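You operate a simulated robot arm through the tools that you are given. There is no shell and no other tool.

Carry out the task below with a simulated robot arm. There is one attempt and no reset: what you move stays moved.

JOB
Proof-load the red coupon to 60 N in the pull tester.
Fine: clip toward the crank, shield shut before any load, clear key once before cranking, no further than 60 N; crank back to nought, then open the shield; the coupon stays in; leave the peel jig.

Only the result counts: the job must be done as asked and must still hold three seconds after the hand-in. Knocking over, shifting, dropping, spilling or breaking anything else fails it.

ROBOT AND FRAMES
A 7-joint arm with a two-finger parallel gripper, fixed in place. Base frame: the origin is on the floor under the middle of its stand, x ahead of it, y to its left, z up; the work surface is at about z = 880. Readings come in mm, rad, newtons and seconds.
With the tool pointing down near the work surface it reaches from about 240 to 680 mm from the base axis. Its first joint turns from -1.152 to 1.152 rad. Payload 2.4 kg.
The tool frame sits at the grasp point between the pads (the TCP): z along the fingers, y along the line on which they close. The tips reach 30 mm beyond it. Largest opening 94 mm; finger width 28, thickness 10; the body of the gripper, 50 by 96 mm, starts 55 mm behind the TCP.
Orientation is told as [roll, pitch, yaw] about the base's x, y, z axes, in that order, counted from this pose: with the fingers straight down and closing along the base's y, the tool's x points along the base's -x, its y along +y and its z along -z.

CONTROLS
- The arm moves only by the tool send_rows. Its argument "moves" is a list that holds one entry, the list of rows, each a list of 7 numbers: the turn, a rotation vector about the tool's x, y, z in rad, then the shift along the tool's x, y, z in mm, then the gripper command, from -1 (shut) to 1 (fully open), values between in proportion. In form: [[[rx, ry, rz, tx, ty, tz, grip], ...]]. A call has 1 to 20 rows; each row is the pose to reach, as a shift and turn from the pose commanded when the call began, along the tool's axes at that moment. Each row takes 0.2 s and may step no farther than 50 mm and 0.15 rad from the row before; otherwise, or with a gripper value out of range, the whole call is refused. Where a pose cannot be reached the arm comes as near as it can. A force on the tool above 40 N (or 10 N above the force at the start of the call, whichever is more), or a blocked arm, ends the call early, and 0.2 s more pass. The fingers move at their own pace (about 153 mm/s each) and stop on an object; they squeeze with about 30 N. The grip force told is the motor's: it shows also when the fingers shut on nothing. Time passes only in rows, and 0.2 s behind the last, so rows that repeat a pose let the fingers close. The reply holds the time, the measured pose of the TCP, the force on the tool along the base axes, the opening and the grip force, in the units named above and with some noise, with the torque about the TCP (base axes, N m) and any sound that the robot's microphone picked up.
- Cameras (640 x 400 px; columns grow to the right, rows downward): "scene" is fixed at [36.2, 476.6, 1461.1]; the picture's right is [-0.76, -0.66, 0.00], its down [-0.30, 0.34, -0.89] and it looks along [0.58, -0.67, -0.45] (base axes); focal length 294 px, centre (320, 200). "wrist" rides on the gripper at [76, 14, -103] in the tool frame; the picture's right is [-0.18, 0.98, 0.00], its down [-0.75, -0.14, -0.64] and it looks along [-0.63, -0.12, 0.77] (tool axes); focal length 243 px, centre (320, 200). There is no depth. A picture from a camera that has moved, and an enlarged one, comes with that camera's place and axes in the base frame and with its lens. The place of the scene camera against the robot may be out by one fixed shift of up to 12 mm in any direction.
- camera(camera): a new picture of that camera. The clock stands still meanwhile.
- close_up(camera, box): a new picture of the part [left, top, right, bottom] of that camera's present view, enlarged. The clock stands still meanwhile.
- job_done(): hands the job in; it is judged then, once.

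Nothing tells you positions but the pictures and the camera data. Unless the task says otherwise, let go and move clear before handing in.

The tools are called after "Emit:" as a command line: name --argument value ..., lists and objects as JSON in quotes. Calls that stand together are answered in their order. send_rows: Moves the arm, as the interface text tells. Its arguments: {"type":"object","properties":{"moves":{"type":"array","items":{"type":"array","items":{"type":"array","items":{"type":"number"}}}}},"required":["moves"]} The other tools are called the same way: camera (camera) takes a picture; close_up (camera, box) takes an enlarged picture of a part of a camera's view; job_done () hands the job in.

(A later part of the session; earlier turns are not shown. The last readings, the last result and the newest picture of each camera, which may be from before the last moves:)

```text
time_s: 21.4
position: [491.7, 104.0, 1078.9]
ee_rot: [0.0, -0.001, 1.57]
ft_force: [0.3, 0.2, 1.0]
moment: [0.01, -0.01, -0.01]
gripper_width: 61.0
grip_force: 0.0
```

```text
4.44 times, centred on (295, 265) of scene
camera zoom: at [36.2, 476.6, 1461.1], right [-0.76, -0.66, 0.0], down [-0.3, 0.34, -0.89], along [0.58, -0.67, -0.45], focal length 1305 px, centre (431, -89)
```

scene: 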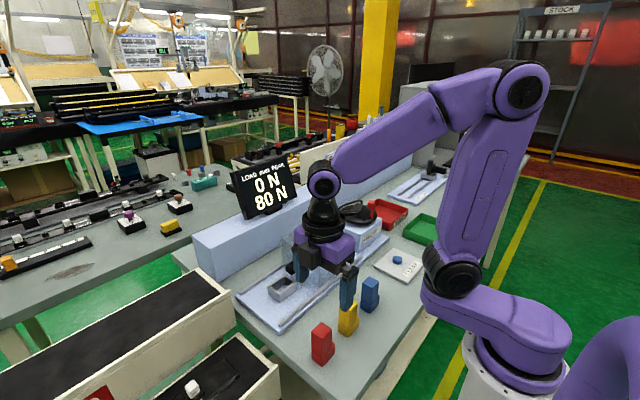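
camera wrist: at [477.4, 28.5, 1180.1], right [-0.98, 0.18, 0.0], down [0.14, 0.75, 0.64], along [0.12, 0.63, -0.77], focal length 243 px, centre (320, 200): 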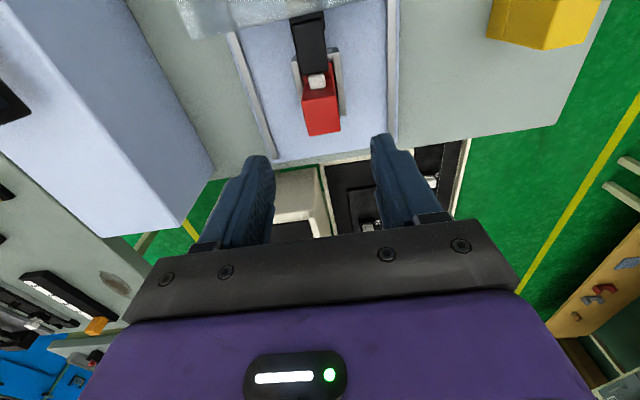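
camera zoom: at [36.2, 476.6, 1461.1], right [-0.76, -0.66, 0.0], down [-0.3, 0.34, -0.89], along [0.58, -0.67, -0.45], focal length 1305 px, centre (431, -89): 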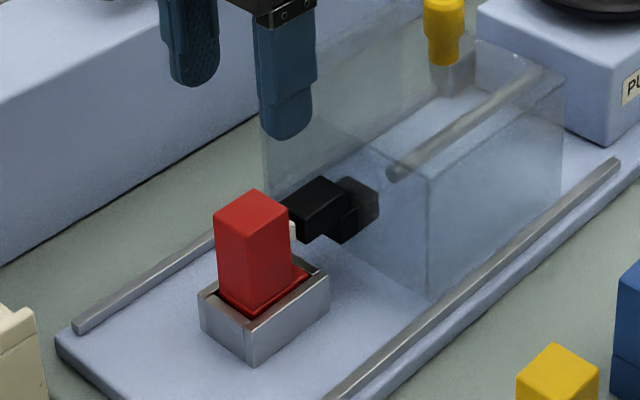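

The coupon stands seated in the pocket with the clip under the jaw side. Next is the shield: I turn the gripper back and hover over the yellow knob at about (488, -59).

Emit:
send_rows --moves '[[[0, 0, 0.143, 15, 0, -10, 0.3], [0, 0, 0.286, 30, 0, -20, 0.3], [0, 0, 0.428, 45, 0, -25, 0.3], [0, 0, 0.571, 60, 0, -25, 0.3], [0, 0, 0.714, 75, 0, -25, 0.3], [0, 0, 0.857, 90, 0, -25, 0.3], [0, 0, 1.0, 105, 1, -25, 0.3], [0, 0, 1.142, 120, 1, -25, 0.3], [0, 0, 1.285, 135, 1, -25, 0.3], [0, 0, 1.428, 150, 2, -25, 0.3], [0, 0, 1.5708, 163, 2, -25, 0.3], [0, 0, 1.5708, 163, 2, -25, 0.3]]]'

Emit:
camera --camera "wrist"

Emit:
camera --camera "scene"

```text
time_s: 24.0
position: [488.7, -57.4, 1103.2]
ee_rot: [0.001, 0.0, -0.004]
ft_force: [1.0, -0.3, -0.3]
moment: [0.01, 0.03, 0.04]
gripper_width: 61.0
grip_force: 0.1
```

```text
taken
camera wrist: at [412.6, -43.3, 1204.0], right [0.19, 0.98, 0.0], down [0.75, -0.14, 0.64], along [0.63, -0.12, -0.77], focal length 243 px, centre (320, 200)
```

wrist: 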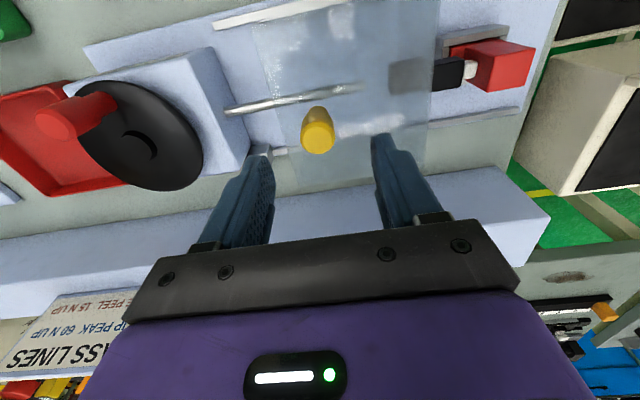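

```text
taken
```

scene: 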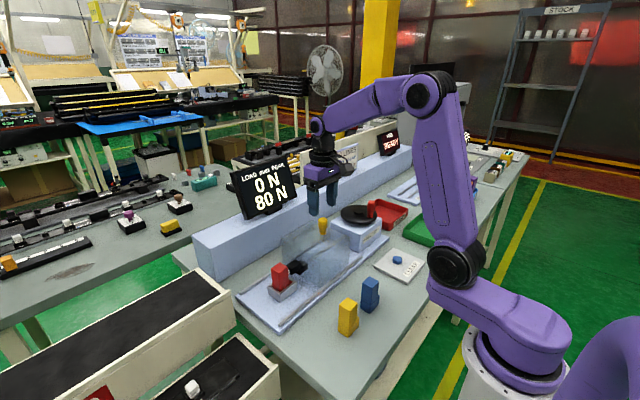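

The knob is almost exactly beneath the gripper. I zoom to fine-tune and look at the crank.

Emit:
close_up --camera "wrist" --box '[270, 80, 370, 170]'

Emit:
close_up --camera "wrist" --box '[0, 20, 260, 200]'

Emit:
close_up --camera "scene" --box '[280, 170, 400, 270]'

```text
4.44 times, centred on (320, 125) of wrist
camera zoom: at [412.6, -43.3, 1204.0], right [0.19, 0.98, 0.0], down [0.75, -0.14, 0.64], along [0.63, -0.12, -0.77], focal length 1078 px, centre (320, 533)
```

zoom: 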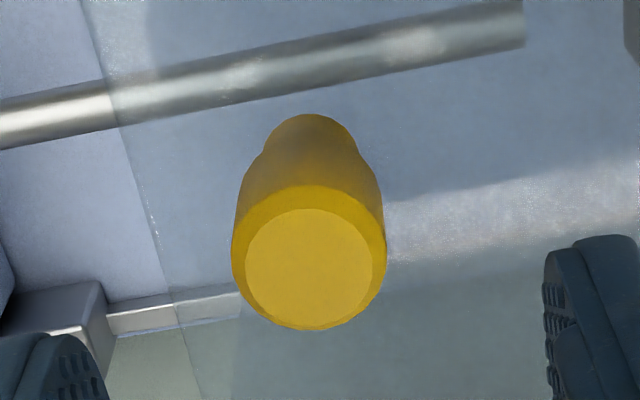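

```text
2.22 times, centred on (130, 110) of wrist
camera zoom: at [412.6, -43.3, 1204.0], right [0.19, 0.98, 0.0], down [0.75, -0.14, 0.64], along [0.63, -0.12, -0.77], focal length 539 px, centre (742, 400)
```

zoom: 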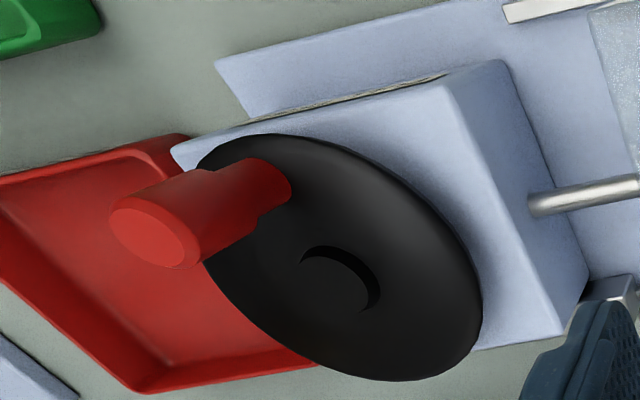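

```text
4.00 times, centred on (340, 220) of scene
camera zoom: at [36.2, 476.6, 1461.1], right [-0.76, -0.66, 0.0], down [-0.3, 0.34, -0.89], along [0.58, -0.67, -0.45], focal length 1175 px, centre (240, 120)
```

zoom: 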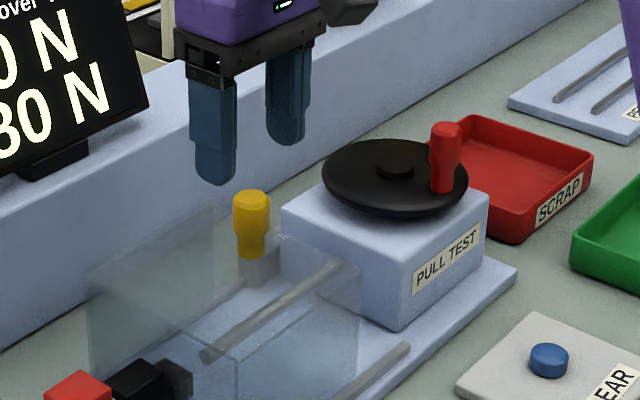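

The knob is centred at (490, -60) with its top at about 1042. I descend around it with the fingers along y and close on it.

Emit:
send_rows --moves '[[[0, 0, 0, -1.3, -2.5, 20, 0.3], [0, 0, 0, -1.3, -2.5, 40, 0.3], [0, 0, 0, -1.3, -2.5, 60, 0.3], [0, 0, 0, -1.3, -2.5, 73, 0.3], [0, 0, 0, -1.3, -2.5, 73, 0.3]]]'

Emit:
camera --camera "wrist"

Emit:
close_up --camera "scene" --box '[270, 170, 390, 270]'

```text
time_s: 25.2
position: [490.1, -59.6, 1030.4]
ee_rot: [0.001, 0.002, 0.0]
ft_force: [0.0, -0.8, 0.3]
moment: [-0.04, 0.0, 0.0]
gripper_width: 61.2
grip_force: 0.1
```

```text
taken
camera wrist: at [414.2, -46.1, 1131.5], right [0.18, 0.98, 0.0], down [0.75, -0.14, 0.64], along [0.63, -0.12, -0.77], focal length 243 px, centre (320, 200)
```

wrist: 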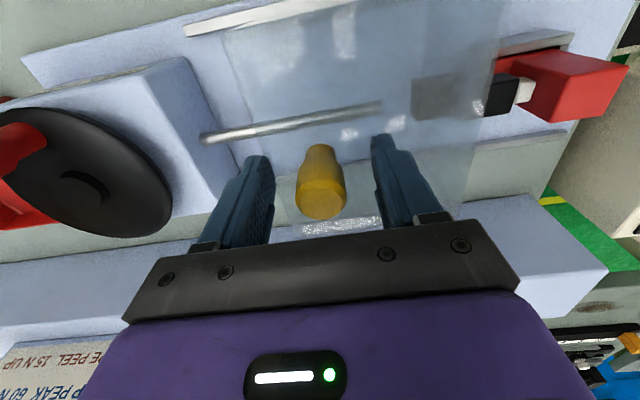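

```text
4.00 times, centred on (330, 220) of scene
camera zoom: at [36.2, 476.6, 1461.1], right [-0.76, -0.66, 0.0], down [-0.3, 0.34, -0.89], along [0.58, -0.67, -0.45], focal length 1175 px, centre (280, 120)
```

zoom: 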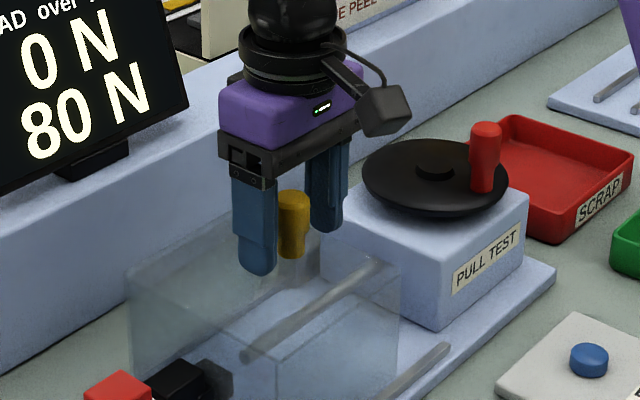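

Emit:
send_rows --moves '[[[0, 0, 0, 0, 0, 0, -0.2], [0, 0, 0, 0, 0, 0, -0.4], [0, 0, 0, 0, 0, 0, -1], [0, 0, 0, 0, 0, 0, -1], [0, 0, 0, 0, 0, 0, -1]]]'

```text
time_s: 26.4
position: [491.4, -59.8, 1029.9]
ee_rot: [-0.001, -0.001, 0.0]
ft_force: [-0.2, 4.1, -0.6]
moment: [-0.74, -0.05, 0.01]
gripper_width: 25.4
grip_force: 45.4
```

The knob is held (25 mm). I slide the shield toward +y a little and check the force.

Emit:
send_rows --moves '[[[0, 0, 0, 0, 3, 0, -1], [0, 0, 0, 0, 8, 0, -1], [0, 0, 0, 0, 14, 0, -1], [0, 0, 0, 0, 20, 0, -1]]]'

Emit:
camera --camera "scene"

Emit:
close_up --camera "scene" --box '[230, 190, 370, 310]'

```text
time_s: 27.4
position: [490.4, -40.0, 1030.0]
ee_rot: [0.0, 0.001, 0.0]
ft_force: [10.0, 0.6, -12.4]
moment: [-0.57, 0.61, -0.18]
gripper_width: 25.5
grip_force: 45.8
```

```text
taken
```

scene: 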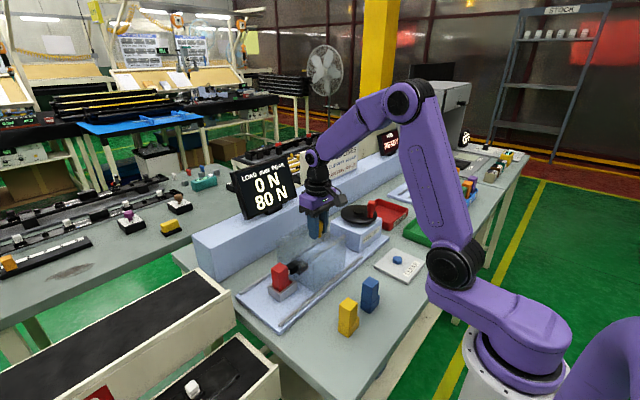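

```text
3.33 times, centred on (300, 250) of scene
camera zoom: at [36.7, 476.6, 1461.1], right [-0.76, -0.66, 0.0], down [-0.3, 0.34, -0.89], along [0.58, -0.67, -0.45], focal length 979 px, centre (387, 33)
```

zoom: 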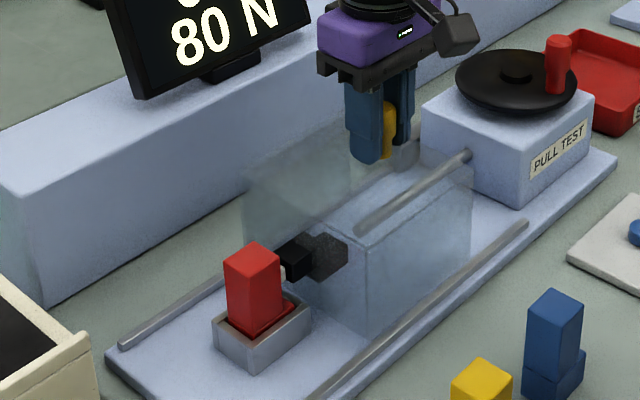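

The shield slides freely along the rails. I continue toward the closed position.

Emit:
send_rows --moves '[[[0, 0, 0, 0, 6, 0, -1], [0, 0, 0, 0, 14, 0, -1], [0, 0, 0, 0, 22, 0, -1], [0, 0, 0, 0, 30, 0, -1], [0, 0, 0, 0, 38, 0, -1], [0, 0, 0, 0, 46, 0, -1], [0, 0, 0, 0, 52, 0, -1], [0, 0, 0, 0, 56, 0, -1]]]'

Emit:
close_up --camera "scene" --box '[230, 190, 370, 310]'

Emit:
camera --camera "wrist"

```text
time_s: 29.2
position: [489.3, 18.5, 1030.5]
ee_rot: [0.0, 0.0, 0.001]
ft_force: [8.4, -1.3, -21.5]
moment: [0.67, -0.88, -0.03]
gripper_width: 25.5
grip_force: 45.3
```

```text
3.33 times, centred on (300, 250) of scene
camera zoom: at [36.8, 476.6, 1461.1], right [-0.76, -0.66, 0.0], down [-0.3, 0.34, -0.89], along [0.58, -0.67, -0.45], focal length 979 px, centre (387, 33)
```

zoom: 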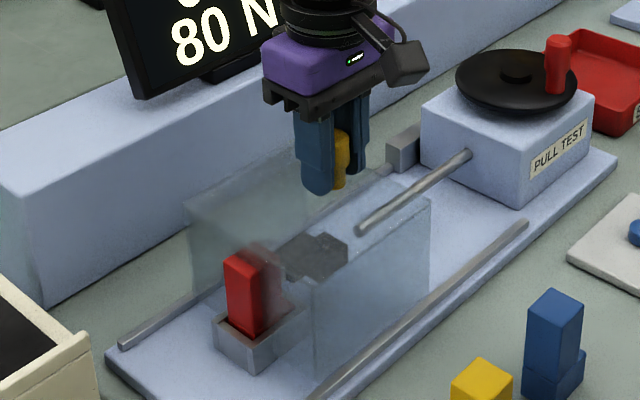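

```text
taken
camera wrist: at [414.2, 30.5, 1132.1], right [0.18, 0.98, 0.0], down [0.75, -0.14, 0.64], along [0.63, -0.12, -0.77], focal length 243 px, centre (320, 200)
```

wrist: 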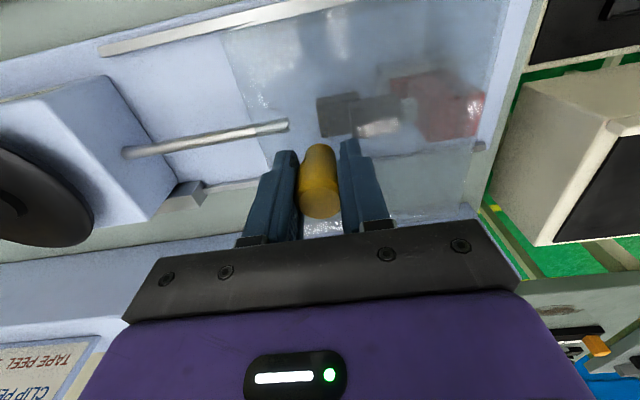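

The shield already passes over the coupon without touching it. I go on in smaller steps, easing 1 mm down to relieve the vertical pull.

Emit:
send_rows --moves '[[[0, 0, 0, 0, 0, 1, -1], [0, 0, 0, 0, 5, 1, -1], [0, 0, 0, 0, 10, 1, -1], [0, 0, 0, 0, 15, 1, -1], [0, 0, 0, 0, 20, 1, -1]]]'

Emit:
close_up --camera "scene" --box '[230, 190, 370, 310]'

```text
time_s: 30.4
position: [490.0, 35.4, 1030.8]
ee_rot: [0.0, -0.001, 0.0]
ft_force: [-0.7, 0.8, 14.1]
moment: [-0.68, 0.44, -0.24]
gripper_width: 25.5
grip_force: 45.1
```

```text
3.33 times, centred on (300, 250) of scene
camera zoom: at [36.0, 476.6, 1461.1], right [-0.76, -0.66, 0.0], down [-0.3, 0.34, -0.89], along [0.58, -0.67, -0.45], focal length 979 px, centre (387, 33)
```

zoom: 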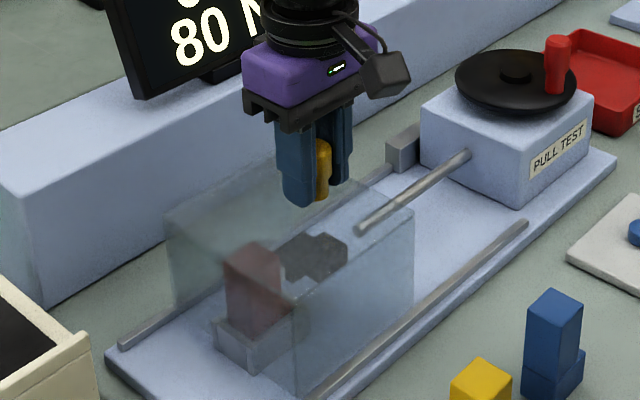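

Emit:
send_rows --moves '[[[0, 0, 0, 0, 4, -0.3, -1], [0, 0, 0, 0, 8, -0.3, -1], [0, 0, 0, 0, 12, -0.3, -1], [0, 0, 0, 0, 15, -0.3, -1]]]'

Emit:
close_up --camera "scene" --box '[230, 190, 370, 310]'

Emit:
camera --camera "wrist"

```text
time_s: 31.4
position: [489.8, 52.2, 1031.4]
ee_rot: [0.001, 0.0, 0.003]
ft_force: [0.3, -0.3, 6.7]
moment: [-0.68, -0.8, -0.17]
gripper_width: 25.4
grip_force: 44.9
```

```text
3.33 times, centred on (300, 250) of scene
camera zoom: at [36.1, 476.6, 1461.1], right [-0.76, -0.66, 0.0], down [-0.3, 0.34, -0.89], along [0.58, -0.67, -0.45], focal length 979 px, centre (387, 33)
```

zoom: 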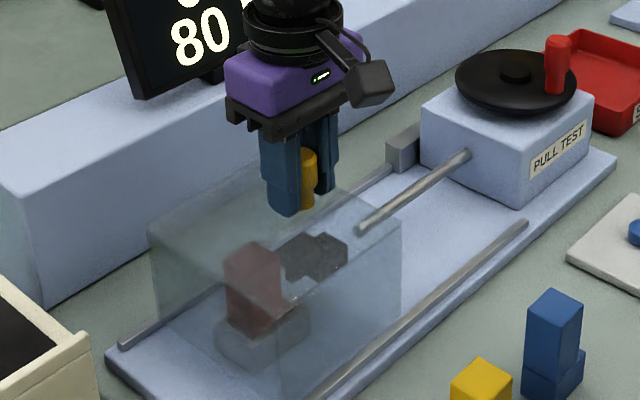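

```text
taken
camera wrist: at [414.0, 65.3, 1131.9], right [0.18, 0.98, 0.0], down [0.75, -0.14, 0.64], along [0.63, -0.12, -0.77], focal length 243 px, centre (320, 200)
```

wrist: 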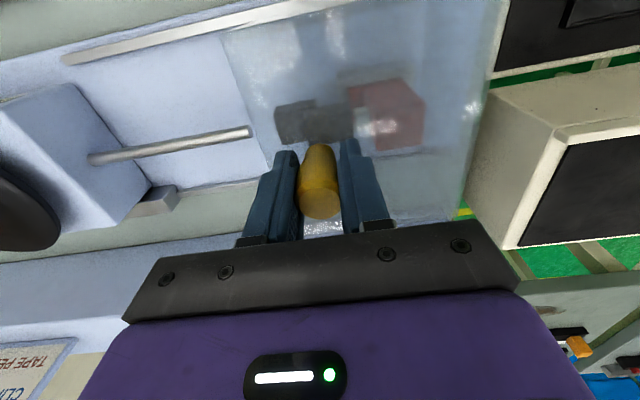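

The shield now covers jaw and pocket entirely. I keep pushing gently to feel for an end stop.

Emit:
send_rows --moves '[[[0, 0, 0, 0, 3, 0, -1], [0, 0, 0, 0, 6, 0, -1], [0, 0, 0, 0, 8, 0, -1], [0, 0, 0, 0, 8, 0, -1]]]'

Emit:
camera --camera "wrist"

```text
time_s: 32.4
position: [489.3, 58.7, 1031.0]
ee_rot: [-0.001, 0.001, 0.0]
ft_force: [4.1, 1.4, 3.6]
moment: [-0.74, 0.17, -0.27]
gripper_width: 25.4
grip_force: 44.8
```

```text
taken
camera wrist: at [414.1, 73.3, 1131.9], right [0.18, 0.98, 0.0], down [0.75, -0.14, 0.64], along [0.63, -0.12, -0.77], focal length 243 px, centre (320, 200)
```

wrist: 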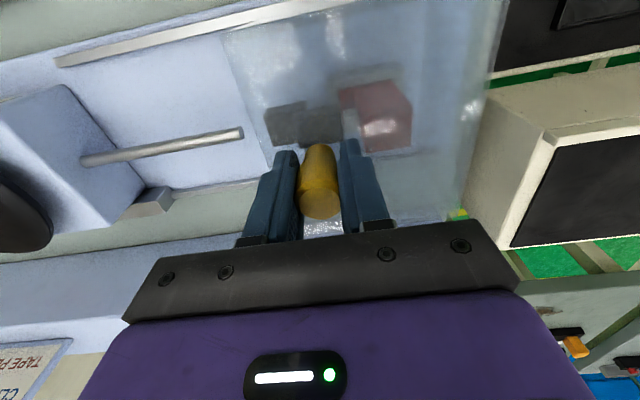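

Emit:
send_rows --moves '[[[0, 0, 0, 0, 2, 0, -1], [0, 0, 0, 0, 4, 0, -1], [0, 0, 0, 0, 5, 0, -1], [0, 0, 0, 0, 6, 0, -1]]]'

Emit:
close_up --camera "scene" --box '[230, 190, 370, 310]'

```text
time_s: 33.4
position: [490.6, 64.1, 1030.8]
ee_rot: [-0.001, -0.001, 0.0]
ft_force: [2.8, 0.6, 15.1]
moment: [-0.75, 1.06, -0.11]
gripper_width: 25.6
grip_force: 45.0
```

```text
3.33 times, centred on (300, 250) of scene
camera zoom: at [36.1, 476.6, 1461.1], right [-0.76, -0.66, 0.0], down [-0.3, 0.34, -0.89], along [0.58, -0.67, -0.45], focal length 979 px, centre (387, 33)
```

zoom: 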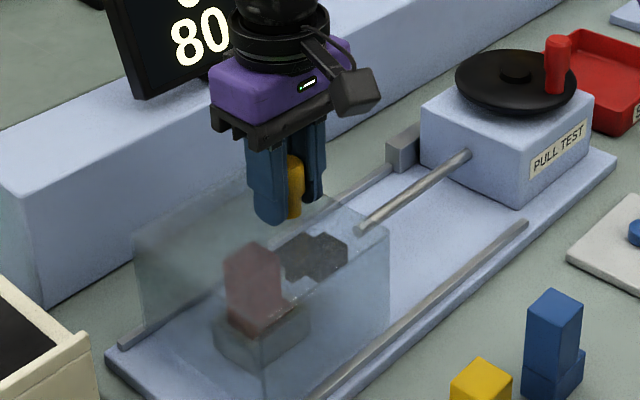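

Emit:
send_rows --moves '[[[0, 0, 0, 0, 2, -0.5, -1], [0, 0, 0, 0, 4, -0.5, -1], [0, 0, 0, 0, 5, -0.5, -1], [0, 0, 0, 0, 6, -0.5, -1]]]'

Emit:
camera --camera "wrist"

```text
time_s: 34.4
position: [490.3, 70.3, 1030.7]
ee_rot: [-0.001, 0.0, 0.001]
ft_force: [1.3, -4.1, -5.0]
moment: [0.85, -1.3, 0.08]
gripper_width: 25.4
grip_force: 45.6
```

```text
taken
camera wrist: at [414.0, 84.4, 1131.7], right [0.18, 0.98, 0.0], down [0.75, -0.14, 0.64], along [0.63, -0.12, -0.77], focal length 243 px, centre (320, 200)
```

wrist: 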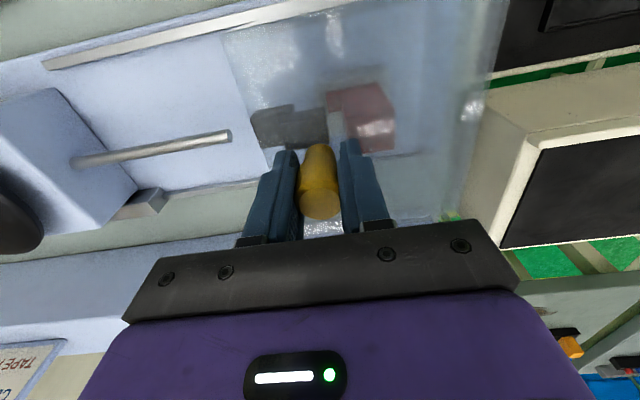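

Emit:
send_rows --moves '[[[0, 0, 0, 0, 1, 0, -1], [0, 0, 0, 0, 2, 0, -1], [0, 0, 0, 0, 3, 0, -1]]]'

```text
time_s: 35.2
position: [489.5, 69.8, 1030.0]
ee_rot: [-0.001, 0.004, -0.003]
ft_force: [12.8, -22.9, -17.5]
moment: [0.77, -0.22, 0.03]
gripper_width: 25.5
grip_force: 44.9
```

The end stop is felt (23 N at y = 70), so the shield is fully shut after 130 mm of travel. I relax the push, open the fingers and rise.

Emit:
send_rows --moves '[[[0, 0, 0, 0, -2, 0, -1], [0, 0, 0, 0, -2.5, 0, -1], [0, 0, 0, 0, -2.5, 0, -0.3], [0, 0, 0, 0, -2.5, 0, 0.1], [0, 0, 0, 0, -2.5, 0, 0.3], [0, 0, 0, 0, -2.5, 0, 0.3], [0, 0, 0, 0, -2.5, -20, 0.3], [0, 0, 0, 0, -2.5, -50, 0.3], [0, 0, 0, 0, -2.5, -75, 0.3], [0, 0, 0, 0, -2.5, -75, 0.3]]]'

Emit:
camera --camera "scene"

Emit:
close_up --camera "scene" --box '[220, 190, 360, 310]'

Emit:
camera --camera "wrist"

```text
time_s: 37.4
position: [488.0, 70.3, 1105.9]
ee_rot: [0.0, 0.0, -0.001]
ft_force: [0.6, 0.3, -0.2]
moment: [0.01, 0.04, 0.0]
gripper_width: 61.1
grip_force: 0.1
```

```text
taken
```

scene: 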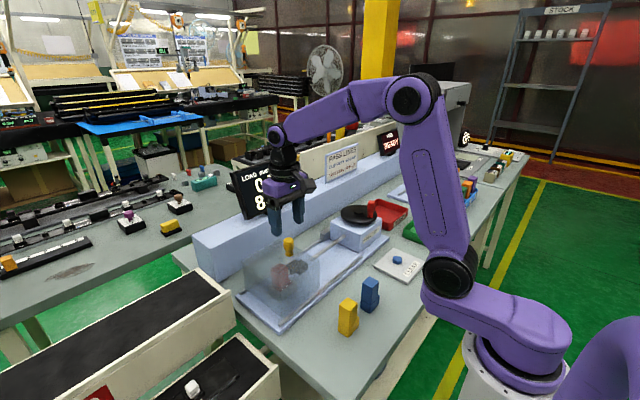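

```text
3.33 times, centred on (290, 250) of scene
camera zoom: at [36.2, 476.6, 1461.1], right [-0.76, -0.66, 0.0], down [-0.3, 0.34, -0.89], along [0.58, -0.67, -0.45], focal length 979 px, centre (420, 33)
```

zoom: 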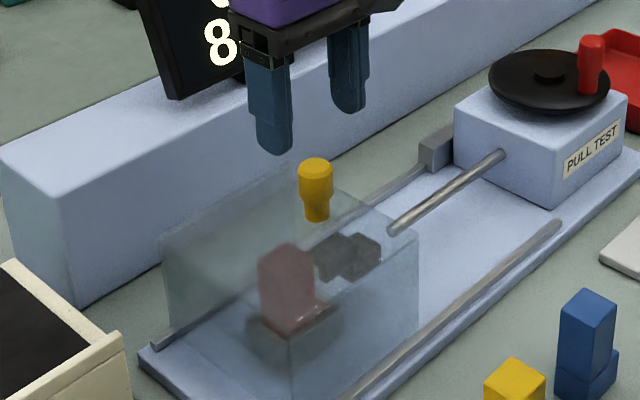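

```text
taken
camera wrist: at [412.5, 85.2, 1206.8], right [0.18, 0.98, 0.0], down [0.75, -0.14, 0.64], along [0.63, -0.12, -0.77], focal length 243 px, centre (320, 200)
```

wrist: 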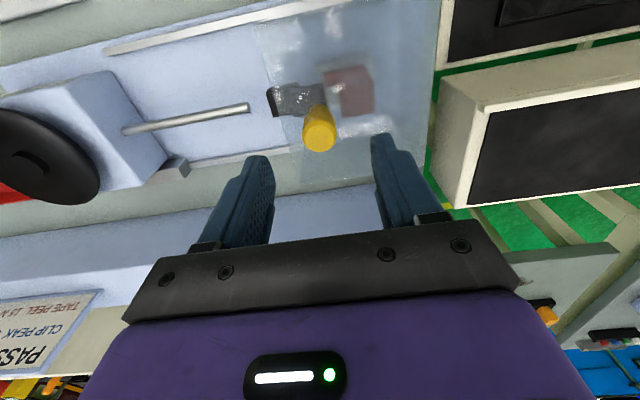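

The shield is shut over the coupon. Next I go to the blue CLEAR key, at about (326, -211), with the gripper closed, and measure it from close up.

Emit:
send_rows --moves '[[[0, 0, 0, 20, -35, 0, 0.3], [0, 0, 0, 40, -70, 0, 0], [0, 0, 0, 60, -105, 0, -0.5], [0, 0, 0, 80, -140, 0, -1], [0, 0, 0, 100, -175, 0, -1], [0, 0, 0, 120, -210, 0, -1], [0, 0, 0, 140, -245, 0, -1], [0, 0, 0, 160, -278, 0, -1], [0, 0, 0, 160, -278, 20, -1], [0, 0, 0, 160, -278, 50, -1], [0, 0, 0, 160, -278, 50, -1]]]'

Emit:
camera --camera "wrist"

Emit:
close_up --camera "wrist" --box '[240, 40, 400, 160]'

Emit:
close_up --camera "scene" --box '[340, 220, 450, 310]'

```text
time_s: 39.8
position: [330.7, -206.7, 1056.3]
ee_rot: [0.001, 0.0, 0.001]
ft_force: [0.6, 0.3, -0.1]
moment: [0.01, 0.01, 0.0]
gripper_width: 0.2
grip_force: 29.9
```

```text
taken
camera wrist: at [254.7, -193.2, 1155.8], right [0.18, 0.98, 0.0], down [0.75, -0.14, 0.64], along [0.63, -0.12, -0.77], focal length 243 px, centre (320, 200)
```

wrist: 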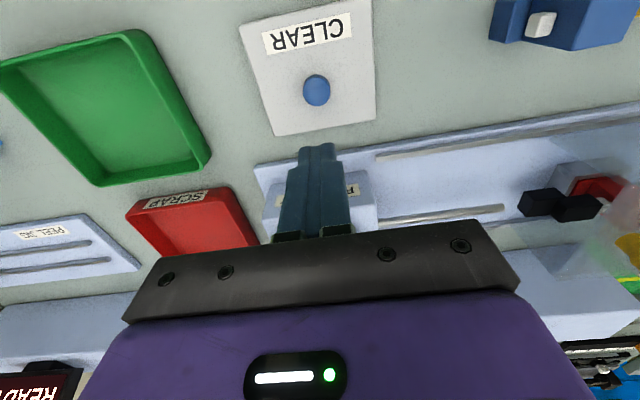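

```text
3.33 times, centred on (320, 100) of wrist
camera zoom: at [254.7, -193.2, 1155.8], right [0.18, 0.98, 0.0], down [0.75, -0.14, 0.64], along [0.63, -0.12, -0.77], focal length 809 px, centre (320, 533)
```

zoom: 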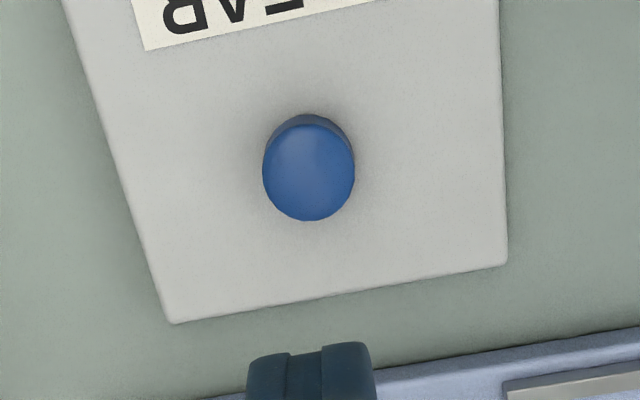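

```text
4.44 times, centred on (395, 265) of scene
camera zoom: at [36.2, 476.6, 1461.1], right [-0.76, -0.66, 0.0], down [-0.3, 0.34, -0.89], along [0.58, -0.67, -0.45], focal length 1305 px, centre (-13, -89)
```

zoom: 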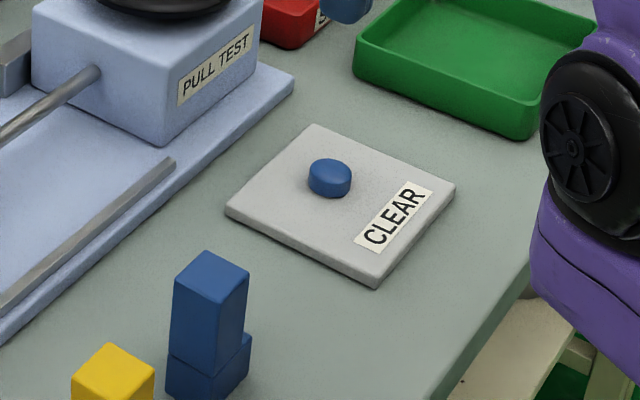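

The key is centred at about (325.5, -210.7), top near z = 900. I move above it and lower to just over it.

Emit:
send_rows --moves '[[[0, 0, 0, 5, -3.8, 25, -1], [0, 0, 0, 5, -3.8, 55, -1], [0, 0, 0, 5, -3.8, 85, -1], [0, 0, 0, 5, -3.8, 108, -1], [0, 0, 0, 5, -3.8, 116, -1], [0, 0, 0, 5, -3.8, 116, -1]]]'

Emit:
camera --camera "wrist"

Emit:
close_up --camera "scene" --box '[220, 150, 320, 230]'

Emit:
close_up --camera "scene" --box '[340, 200, 450, 310]'

```text
time_s: 41.2
position: [325.0, -211.8, 940.3]
ee_rot: [0.0, 0.0, 0.0]
ft_force: [-0.2, -0.2, -0.3]
moment: [0.02, 0.0, 0.03]
gripper_width: 0.0
grip_force: 29.8
```

```text
taken
camera wrist: at [249.0, -196.9, 1041.3], right [0.18, 0.98, 0.0], down [0.75, -0.14, 0.64], along [0.63, -0.12, -0.77], focal length 243 px, centre (320, 200)
```

wrist: 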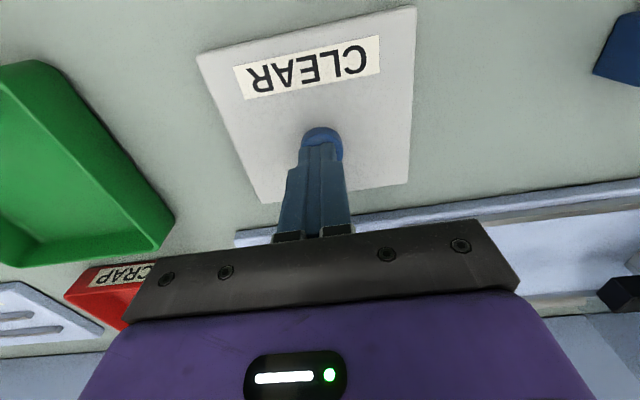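

```text
5.00 times, centred on (270, 190) of scene
camera zoom: at [36.2, 476.6, 1461.1], right [-0.76, -0.66, 0.0], down [-0.3, 0.34, -0.89], along [0.58, -0.67, -0.45], focal length 1468 px, centre (570, 250)
```

zoom: 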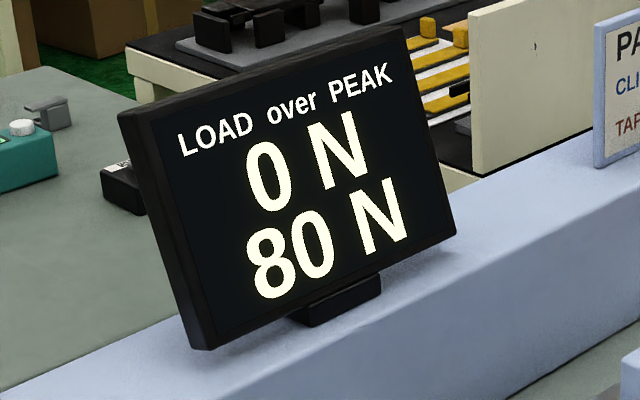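

```text
3.64 times, centred on (395, 255) of scene
camera zoom: at [36.2, 476.6, 1461.1], right [-0.76, -0.66, 0.0], down [-0.3, 0.34, -0.89], along [0.58, -0.67, -0.45], focal length 1068 px, centre (47, 0)
```

zoom: 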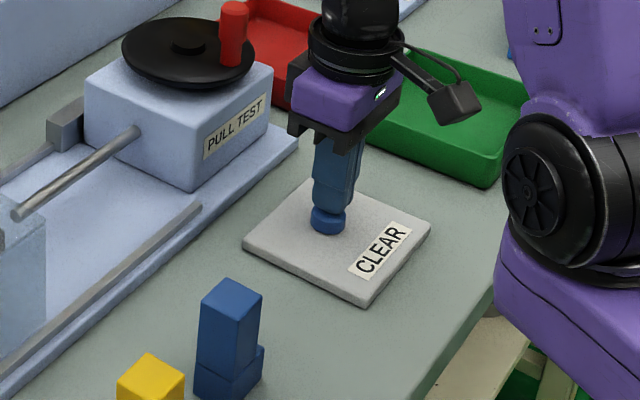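

The fingertips are right above the key, and the display reads 0 N over 80 N. I press down slowly.

Emit:
send_rows --moves '[[[0, 0, 0, 0, 0, 3, -1], [0, 0, 0, 0, 0, 6, -1], [0, 0, 0, 0, 0, 8, -1], [0, 0, 0, 0, 0, 9, -1]]]'

Emit:
close_up --camera "scene" --box '[220, 150, 320, 230]'

Emit:
close_up --camera "scene" --box '[360, 220, 440, 290]'

```text
time_s: 42.2
position: [324.1, -211.6, 931.1]
ee_rot: [-0.002, -0.001, 0.001]
ft_force: [0.9, -3.0, 6.3]
moment: [-0.09, -0.03, 0.05]
gripper_width: 0.0
grip_force: 30.3
heard: click
```

```text
5.00 times, centred on (270, 190) of scene
camera zoom: at [36.1, 476.6, 1461.1], right [-0.76, -0.66, 0.0], down [-0.3, 0.34, -0.89], along [0.58, -0.67, -0.45], focal length 1468 px, centre (570, 250)
```

zoom: 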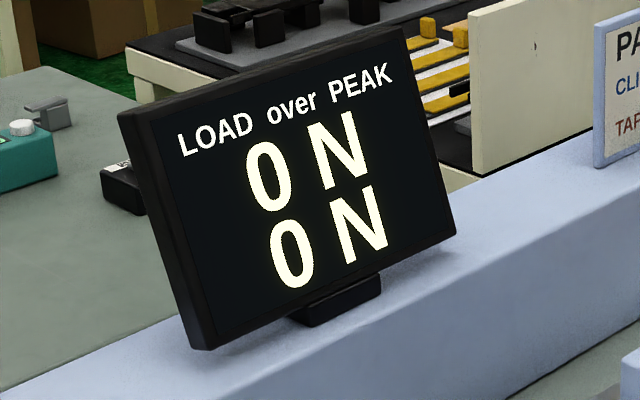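

```text
5.71 times, centred on (400, 255) of scene
camera zoom: at [36.1, 476.6, 1461.1], right [-0.76, -0.66, 0.0], down [-0.3, 0.34, -0.89], along [0.58, -0.67, -0.45], focal length 1678 px, centre (-137, -114)
```

zoom: 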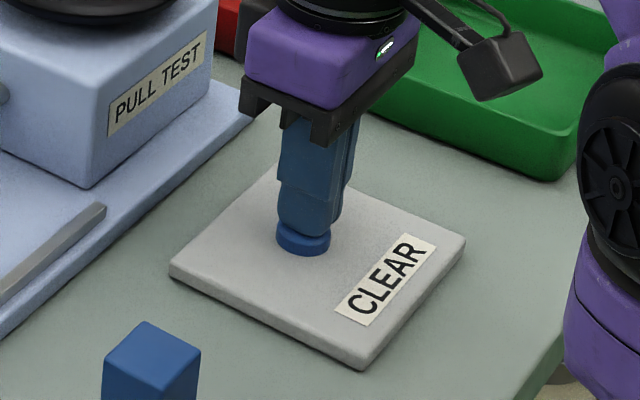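

A click was heard and the display shows 0 over 0: the key has been pressed once. I rise straight up and go to look at the crank closely.

Emit:
send_rows --moves '[[[0, 0, 0, 0, 0, -15, -1], [0, 0, 0, 0, 0, -50, -1], [0, 0, 0, 0, 0, -95, -1], [0, 0, 0, 0, 0, -140, -1], [0, 0, 0, 0, 0, -180, -1], [0, 0, 0, -25, -8, -190, -0.5], [0, 0, 0, -60, -16, -190, 0], [0, 0, 0, -95, -25, -190, 0.1], [0, 0, 0, -122, -33, -190, 0.1], [0, 0, 0, -122, -33, -190, 0.1]]]'

Emit:
camera --camera "wrist"

Emit:
close_up --camera "wrist" --box '[220, 50, 420, 200]'

Emit:
camera --camera "scene"

```text
time_s: 44.4
position: [444.2, -242.1, 1120.8]
ee_rot: [-0.001, 0.001, 0.0]
ft_force: [0.5, -0.3, -0.3]
moment: [0.0, -0.01, 0.01]
gripper_width: 51.7
grip_force: 0.0
```

```text
taken
camera wrist: at [368.5, -228.1, 1222.4], right [0.18, 0.98, 0.0], down [0.75, -0.14, 0.64], along [0.63, -0.12, -0.77], focal length 243 px, centre (320, 200)
```

wrist: 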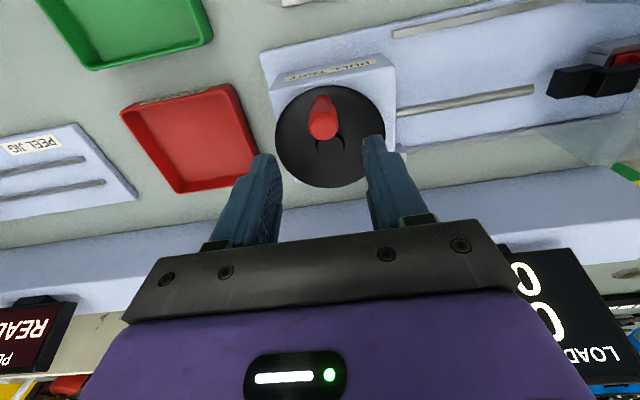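

```text
2.67 times, centred on (320, 125) of wrist
camera zoom: at [368.5, -228.1, 1222.4], right [0.18, 0.98, 0.0], down [0.75, -0.14, 0.64], along [0.63, -0.12, -0.77], focal length 647 px, centre (320, 400)
```

zoom: 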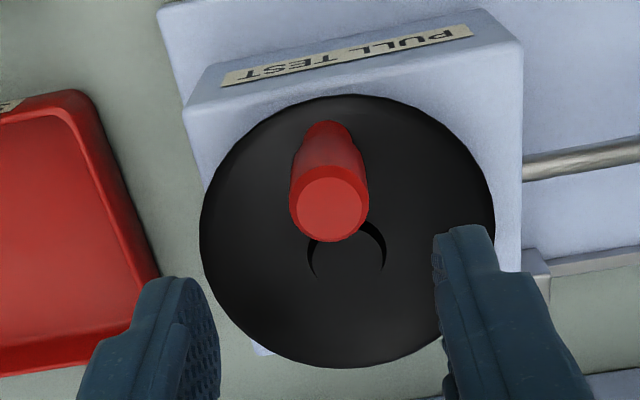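

```text
taken
```

scene: 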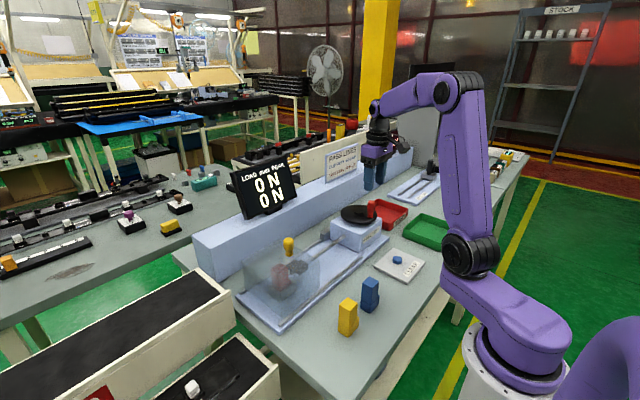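

The crank's disc is centred at about (491, -239); its red handle stands at about (448.5, -241), radius about 43, z from 980 to 1034. I lower the open gripper around the handle.

Emit:
send_rows --moves '[[[0, 0, 0, -4, 1, 25, 0.1], [0, 0, 0, -4, 1, 50, 0.1], [0, 0, 0, -4, 1, 65, 0.1], [0, 0, 0, -4, 1, 65, 0.1]]]'

Emit:
camera --camera "wrist"

Emit:
close_up --camera "scene" --box '[320, 160, 420, 260]'

```text
time_s: 45.4
position: [448.8, -243.0, 1054.9]
ee_rot: [0.0, 0.001, 0.001]
ft_force: [0.8, 0.1, -0.4]
moment: [0.03, -0.01, 0.0]
gripper_width: 51.5
grip_force: 0.0
```

```text
taken
camera wrist: at [372.8, -229.1, 1155.8], right [0.18, 0.98, 0.0], down [0.75, -0.14, 0.64], along [0.63, -0.12, -0.77], focal length 243 px, centre (320, 200)
```

wrist: 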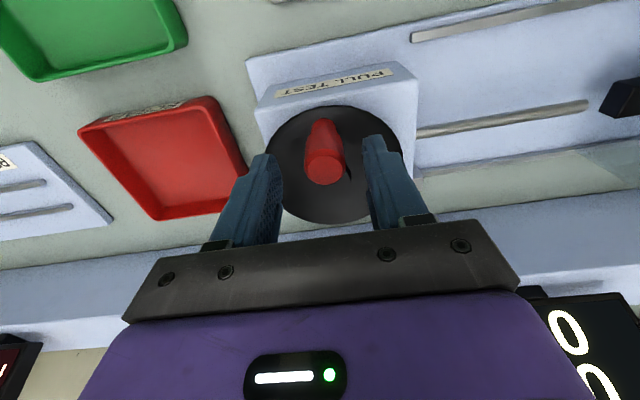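

```text
4.00 times, centred on (370, 210) of scene
camera zoom: at [36.2, 476.6, 1461.1], right [-0.76, -0.66, 0.0], down [-0.3, 0.34, -0.89], along [0.58, -0.67, -0.45], focal length 1175 px, centre (120, 160)
```

zoom: 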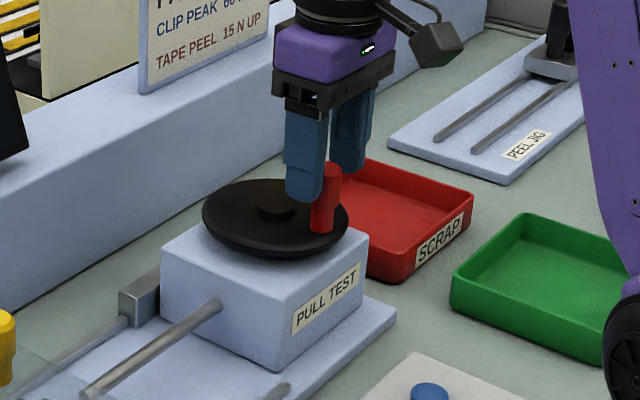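

Emit:
send_rows --moves '[[[0, 0, 0, -2, 2, 8, 0.1], [0, 0, 0, -2, 2, 20, 0.1], [0, 0, 0, -2, 2, 32, 0.1], [0, 0, 0, -2, 2, 35, 0.1]]]'

Emit:
camera --camera "wrist"

Emit:
close_up --camera "scene" --box '[320, 160, 420, 260]'

```text
time_s: 46.4
position: [452.5, -239.7, 1020.4]
ee_rot: [0.0, 0.0, -0.001]
ft_force: [0.5, -0.3, -0.3]
moment: [0.01, -0.01, -0.03]
gripper_width: 51.7
grip_force: 0.1
```

```text
taken
camera wrist: at [376.1, -225.9, 1121.3], right [0.18, 0.98, 0.0], down [0.75, -0.14, 0.64], along [0.63, -0.12, -0.77], focal length 243 px, centre (320, 200)
```

wrist: 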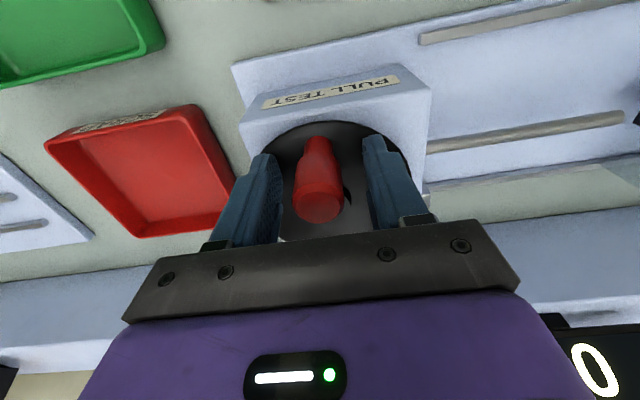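

```text
4.00 times, centred on (370, 210) of scene
camera zoom: at [36.2, 476.6, 1461.1], right [-0.76, -0.66, 0.0], down [-0.3, 0.34, -0.89], along [0.58, -0.67, -0.45], focal length 1175 px, centre (120, 160)
```

zoom: 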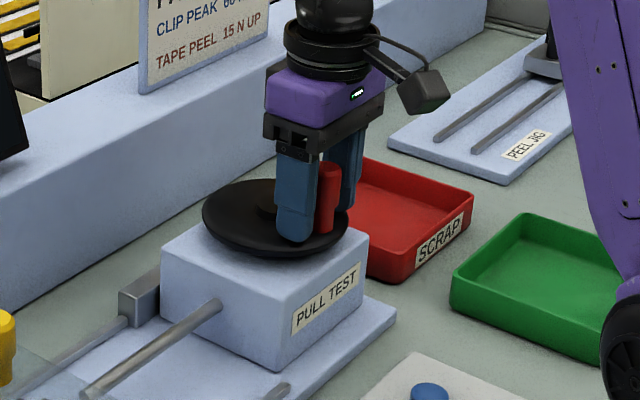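

The handle is centred between the fingers. I close on it gently and read the display.

Emit:
send_rows --moves '[[[0, 0, 0, 0, 0, 0, -0.2], [0, 0, 0, 0, 0, 0, -0.45], [0, 0, 0, 0, 0, 0, -1], [0, 0, 0, 0, 0, 0, -1]]]'

Emit:
close_up --camera "scene" --box '[220, 150, 320, 230]'

Emit:
camera --camera "wrist"

```text
time_s: 47.4
position: [452.4, -239.5, 1020.0]
ee_rot: [0.0, -0.001, 0.0]
ft_force: [-0.8, 1.8, -1.2]
moment: [-0.06, -0.07, 0.04]
gripper_width: 25.9
grip_force: 45.4
```

```text
5.00 times, centred on (270, 190) of scene
camera zoom: at [36.2, 476.7, 1461.1], right [-0.76, -0.66, 0.0], down [-0.3, 0.34, -0.89], along [0.58, -0.67, -0.45], focal length 1468 px, centre (570, 250)
```

zoom: 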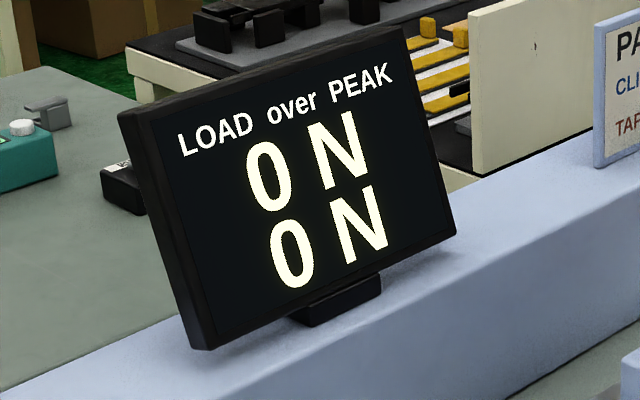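

```text
taken
camera wrist: at [376.0, -225.8, 1121.4], right [0.18, 0.98, 0.0], down [0.75, -0.14, 0.64], along [0.63, -0.12, -0.77], focal length 243 px, centre (320, 200)
```

wrist: 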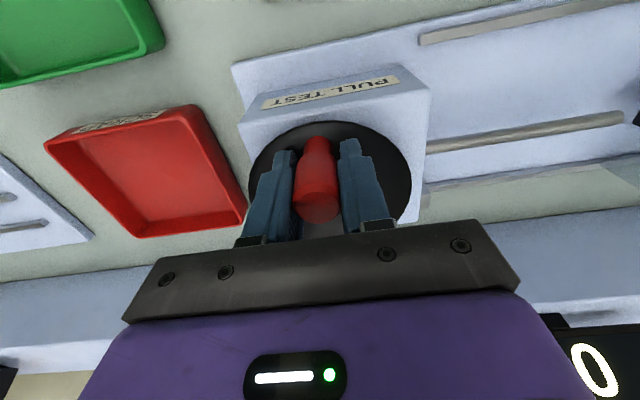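

Load still reads 0. I try a tiny move toward +y (clockwise from above) to learn the direction and sensitivity.

Emit:
send_rows --moves '[[[0, 0, 0, 0, 1, 0, -1], [0, 0, 0, 0, 2, 0, -1], [0, 0, 0, 0, 3, 0, -1]]]'

Emit:
close_up --camera "scene" --box '[220, 150, 320, 230]'

Emit:
close_up --camera "scene" --box '[320, 160, 420, 260]'

```text
time_s: 48.2
position: [451.3, -238.9, 1020.8]
ee_rot: [0.001, 0.0, -0.001]
ft_force: [-2.9, -5.1, -8.7]
moment: [-0.07, -0.8, -0.04]
gripper_width: 25.4
grip_force: 45.5
```

```text
5.00 times, centred on (270, 190) of scene
camera zoom: at [36.2, 476.4, 1461.2], right [-0.76, -0.66, 0.0], down [-0.3, 0.34, -0.89], along [0.58, -0.67, -0.45], focal length 1468 px, centre (570, 250)
```

zoom: 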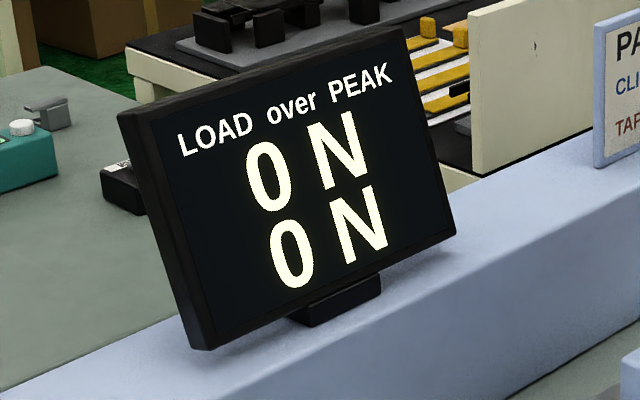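

```text
4.00 times, centred on (370, 210) of scene
camera zoom: at [36.2, 476.4, 1461.2], right [-0.76, -0.66, 0.0], down [-0.3, 0.34, -0.89], along [0.58, -0.67, -0.45], focal length 1175 px, centre (120, 160)
```

zoom: 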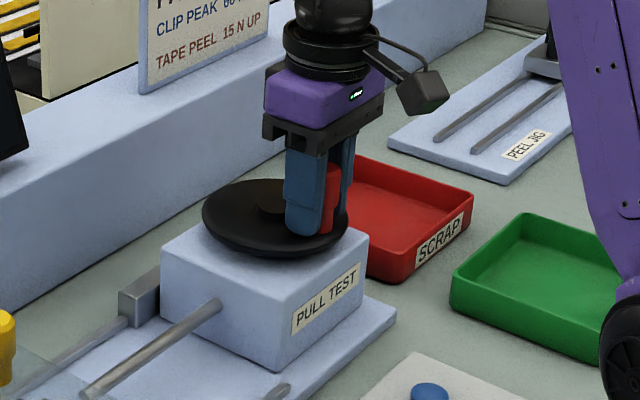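

It resists in that direction with 0 N shown, probably the zero stop. I try the other way by a few millimetres.

Emit:
send_rows --moves '[[[0, 0, 0, 0, -2, 0, -1], [0, 0, 0, 0, -4, 0, -1], [0, 0, 0, 0, -6, 0, -1]]]'

Emit:
close_up --camera "scene" --box '[220, 150, 320, 230]'

```text
time_s: 49.0
position: [451.1, -240.5, 1020.6]
ee_rot: [0.006, 0.008, 0.003]
ft_force: [-15.9, 22.3, -10.5]
moment: [-0.79, -1.05, -0.08]
gripper_width: 25.1
grip_force: 44.9
```

```text
5.00 times, centred on (270, 190) of scene
camera zoom: at [35.8, 477.3, 1460.9], right [-0.76, -0.66, 0.0], down [-0.3, 0.34, -0.89], along [0.58, -0.67, -0.45], focal length 1468 px, centre (570, 250)
```

zoom: 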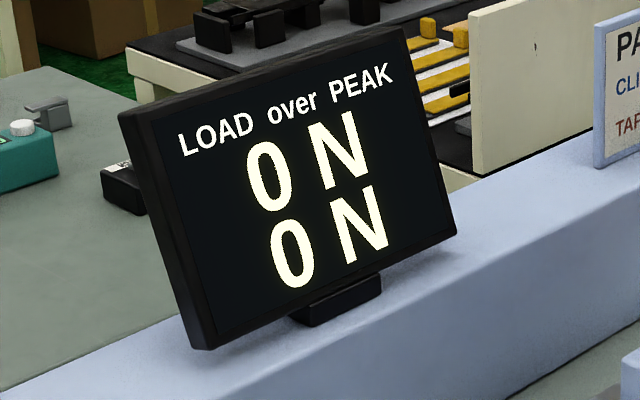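

Pushing toward -y meets a hard stop, while +y (clockwise from above) yields, so clockwise is the loading direction. I turn it by about 0.15 rad, moving on the circle and turning the gripper along.

Emit:
send_rows --moves '[[[0, 0, 0, 0, 3, 0, -1], [0, 0, 0.05, 0, 5, 0, -1], [0, 0, 0.1, -0.2, 6.9, 0, -1], [0, 0, 0.15, -0.4, 8.8, 0, -1]]]'

Emit:
close_up --camera "scene" --box '[220, 150, 320, 230]'

Emit:
close_up --camera "scene" --box '[320, 160, 420, 260]'

```text
time_s: 50.0
position: [449.7, -236.2, 1020.8]
ee_rot: [-0.001, 0.003, -0.155]
ft_force: [-20.0, -4.0, -17.9]
moment: [0.04, -0.64, -0.17]
gripper_width: 24.7
grip_force: 45.2
```

```text
5.00 times, centred on (270, 190) of scene
camera zoom: at [35.9, 476.3, 1461.2], right [-0.76, -0.66, 0.0], down [-0.3, 0.34, -0.89], along [0.58, -0.67, -0.45], focal length 1468 px, centre (570, 250)
```

zoom: 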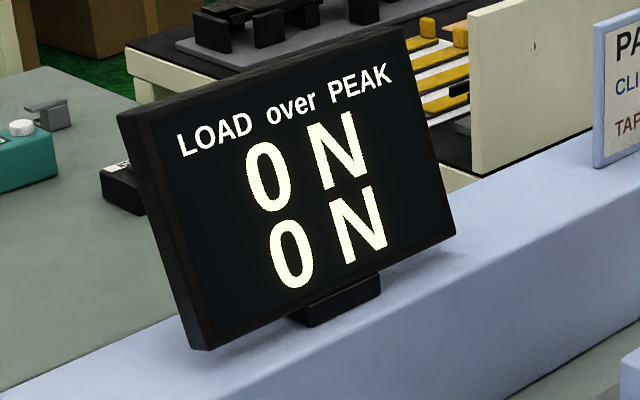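

```text
4.00 times, centred on (370, 210) of scene
camera zoom: at [35.9, 476.3, 1461.2], right [-0.76, -0.66, 0.0], down [-0.3, 0.34, -0.89], along [0.58, -0.67, -0.45], focal length 1175 px, centre (120, 160)
```

zoom: 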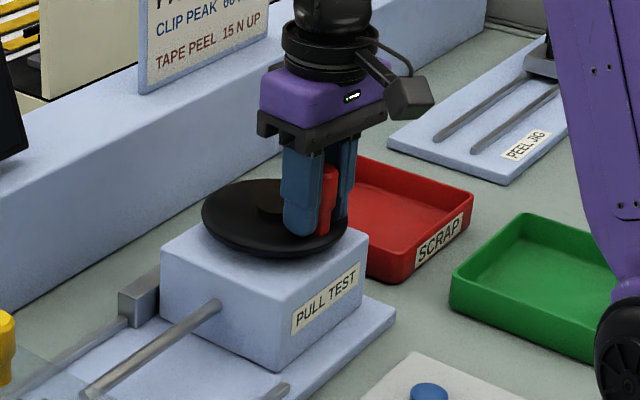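

Emit:
camera --camera "wrist"

Emit:
close_up --camera "wrist" --box '[220, 90, 420, 240]'

```text
taken
camera wrist: at [377.9, -210.7, 1122.0], right [0.33, 0.94, 0.0], down [0.72, -0.26, 0.64], along [0.6, -0.21, -0.77], focal length 243 px, centre (320, 200)
```

wrist: 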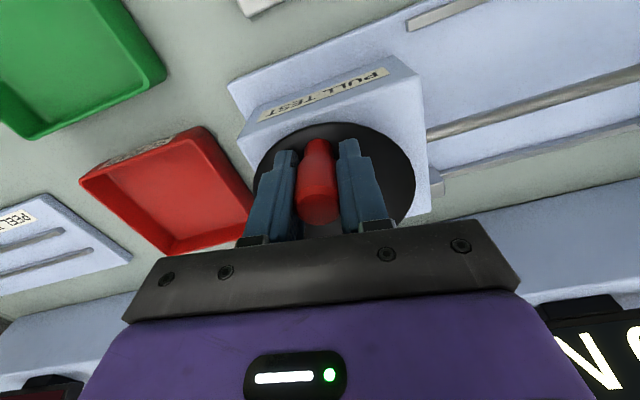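

```text
2.67 times, centred on (320, 165) of wrist
camera zoom: at [377.9, -210.7, 1122.0], right [0.33, 0.94, 0.0], down [0.72, -0.26, 0.64], along [0.6, -0.21, -0.77], focal length 647 px, centre (320, 293)
```

zoom: 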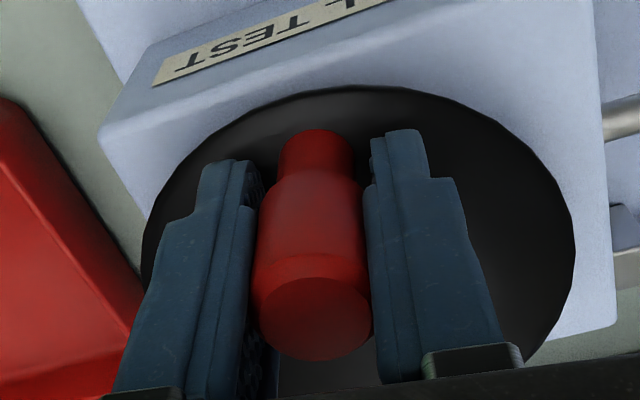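

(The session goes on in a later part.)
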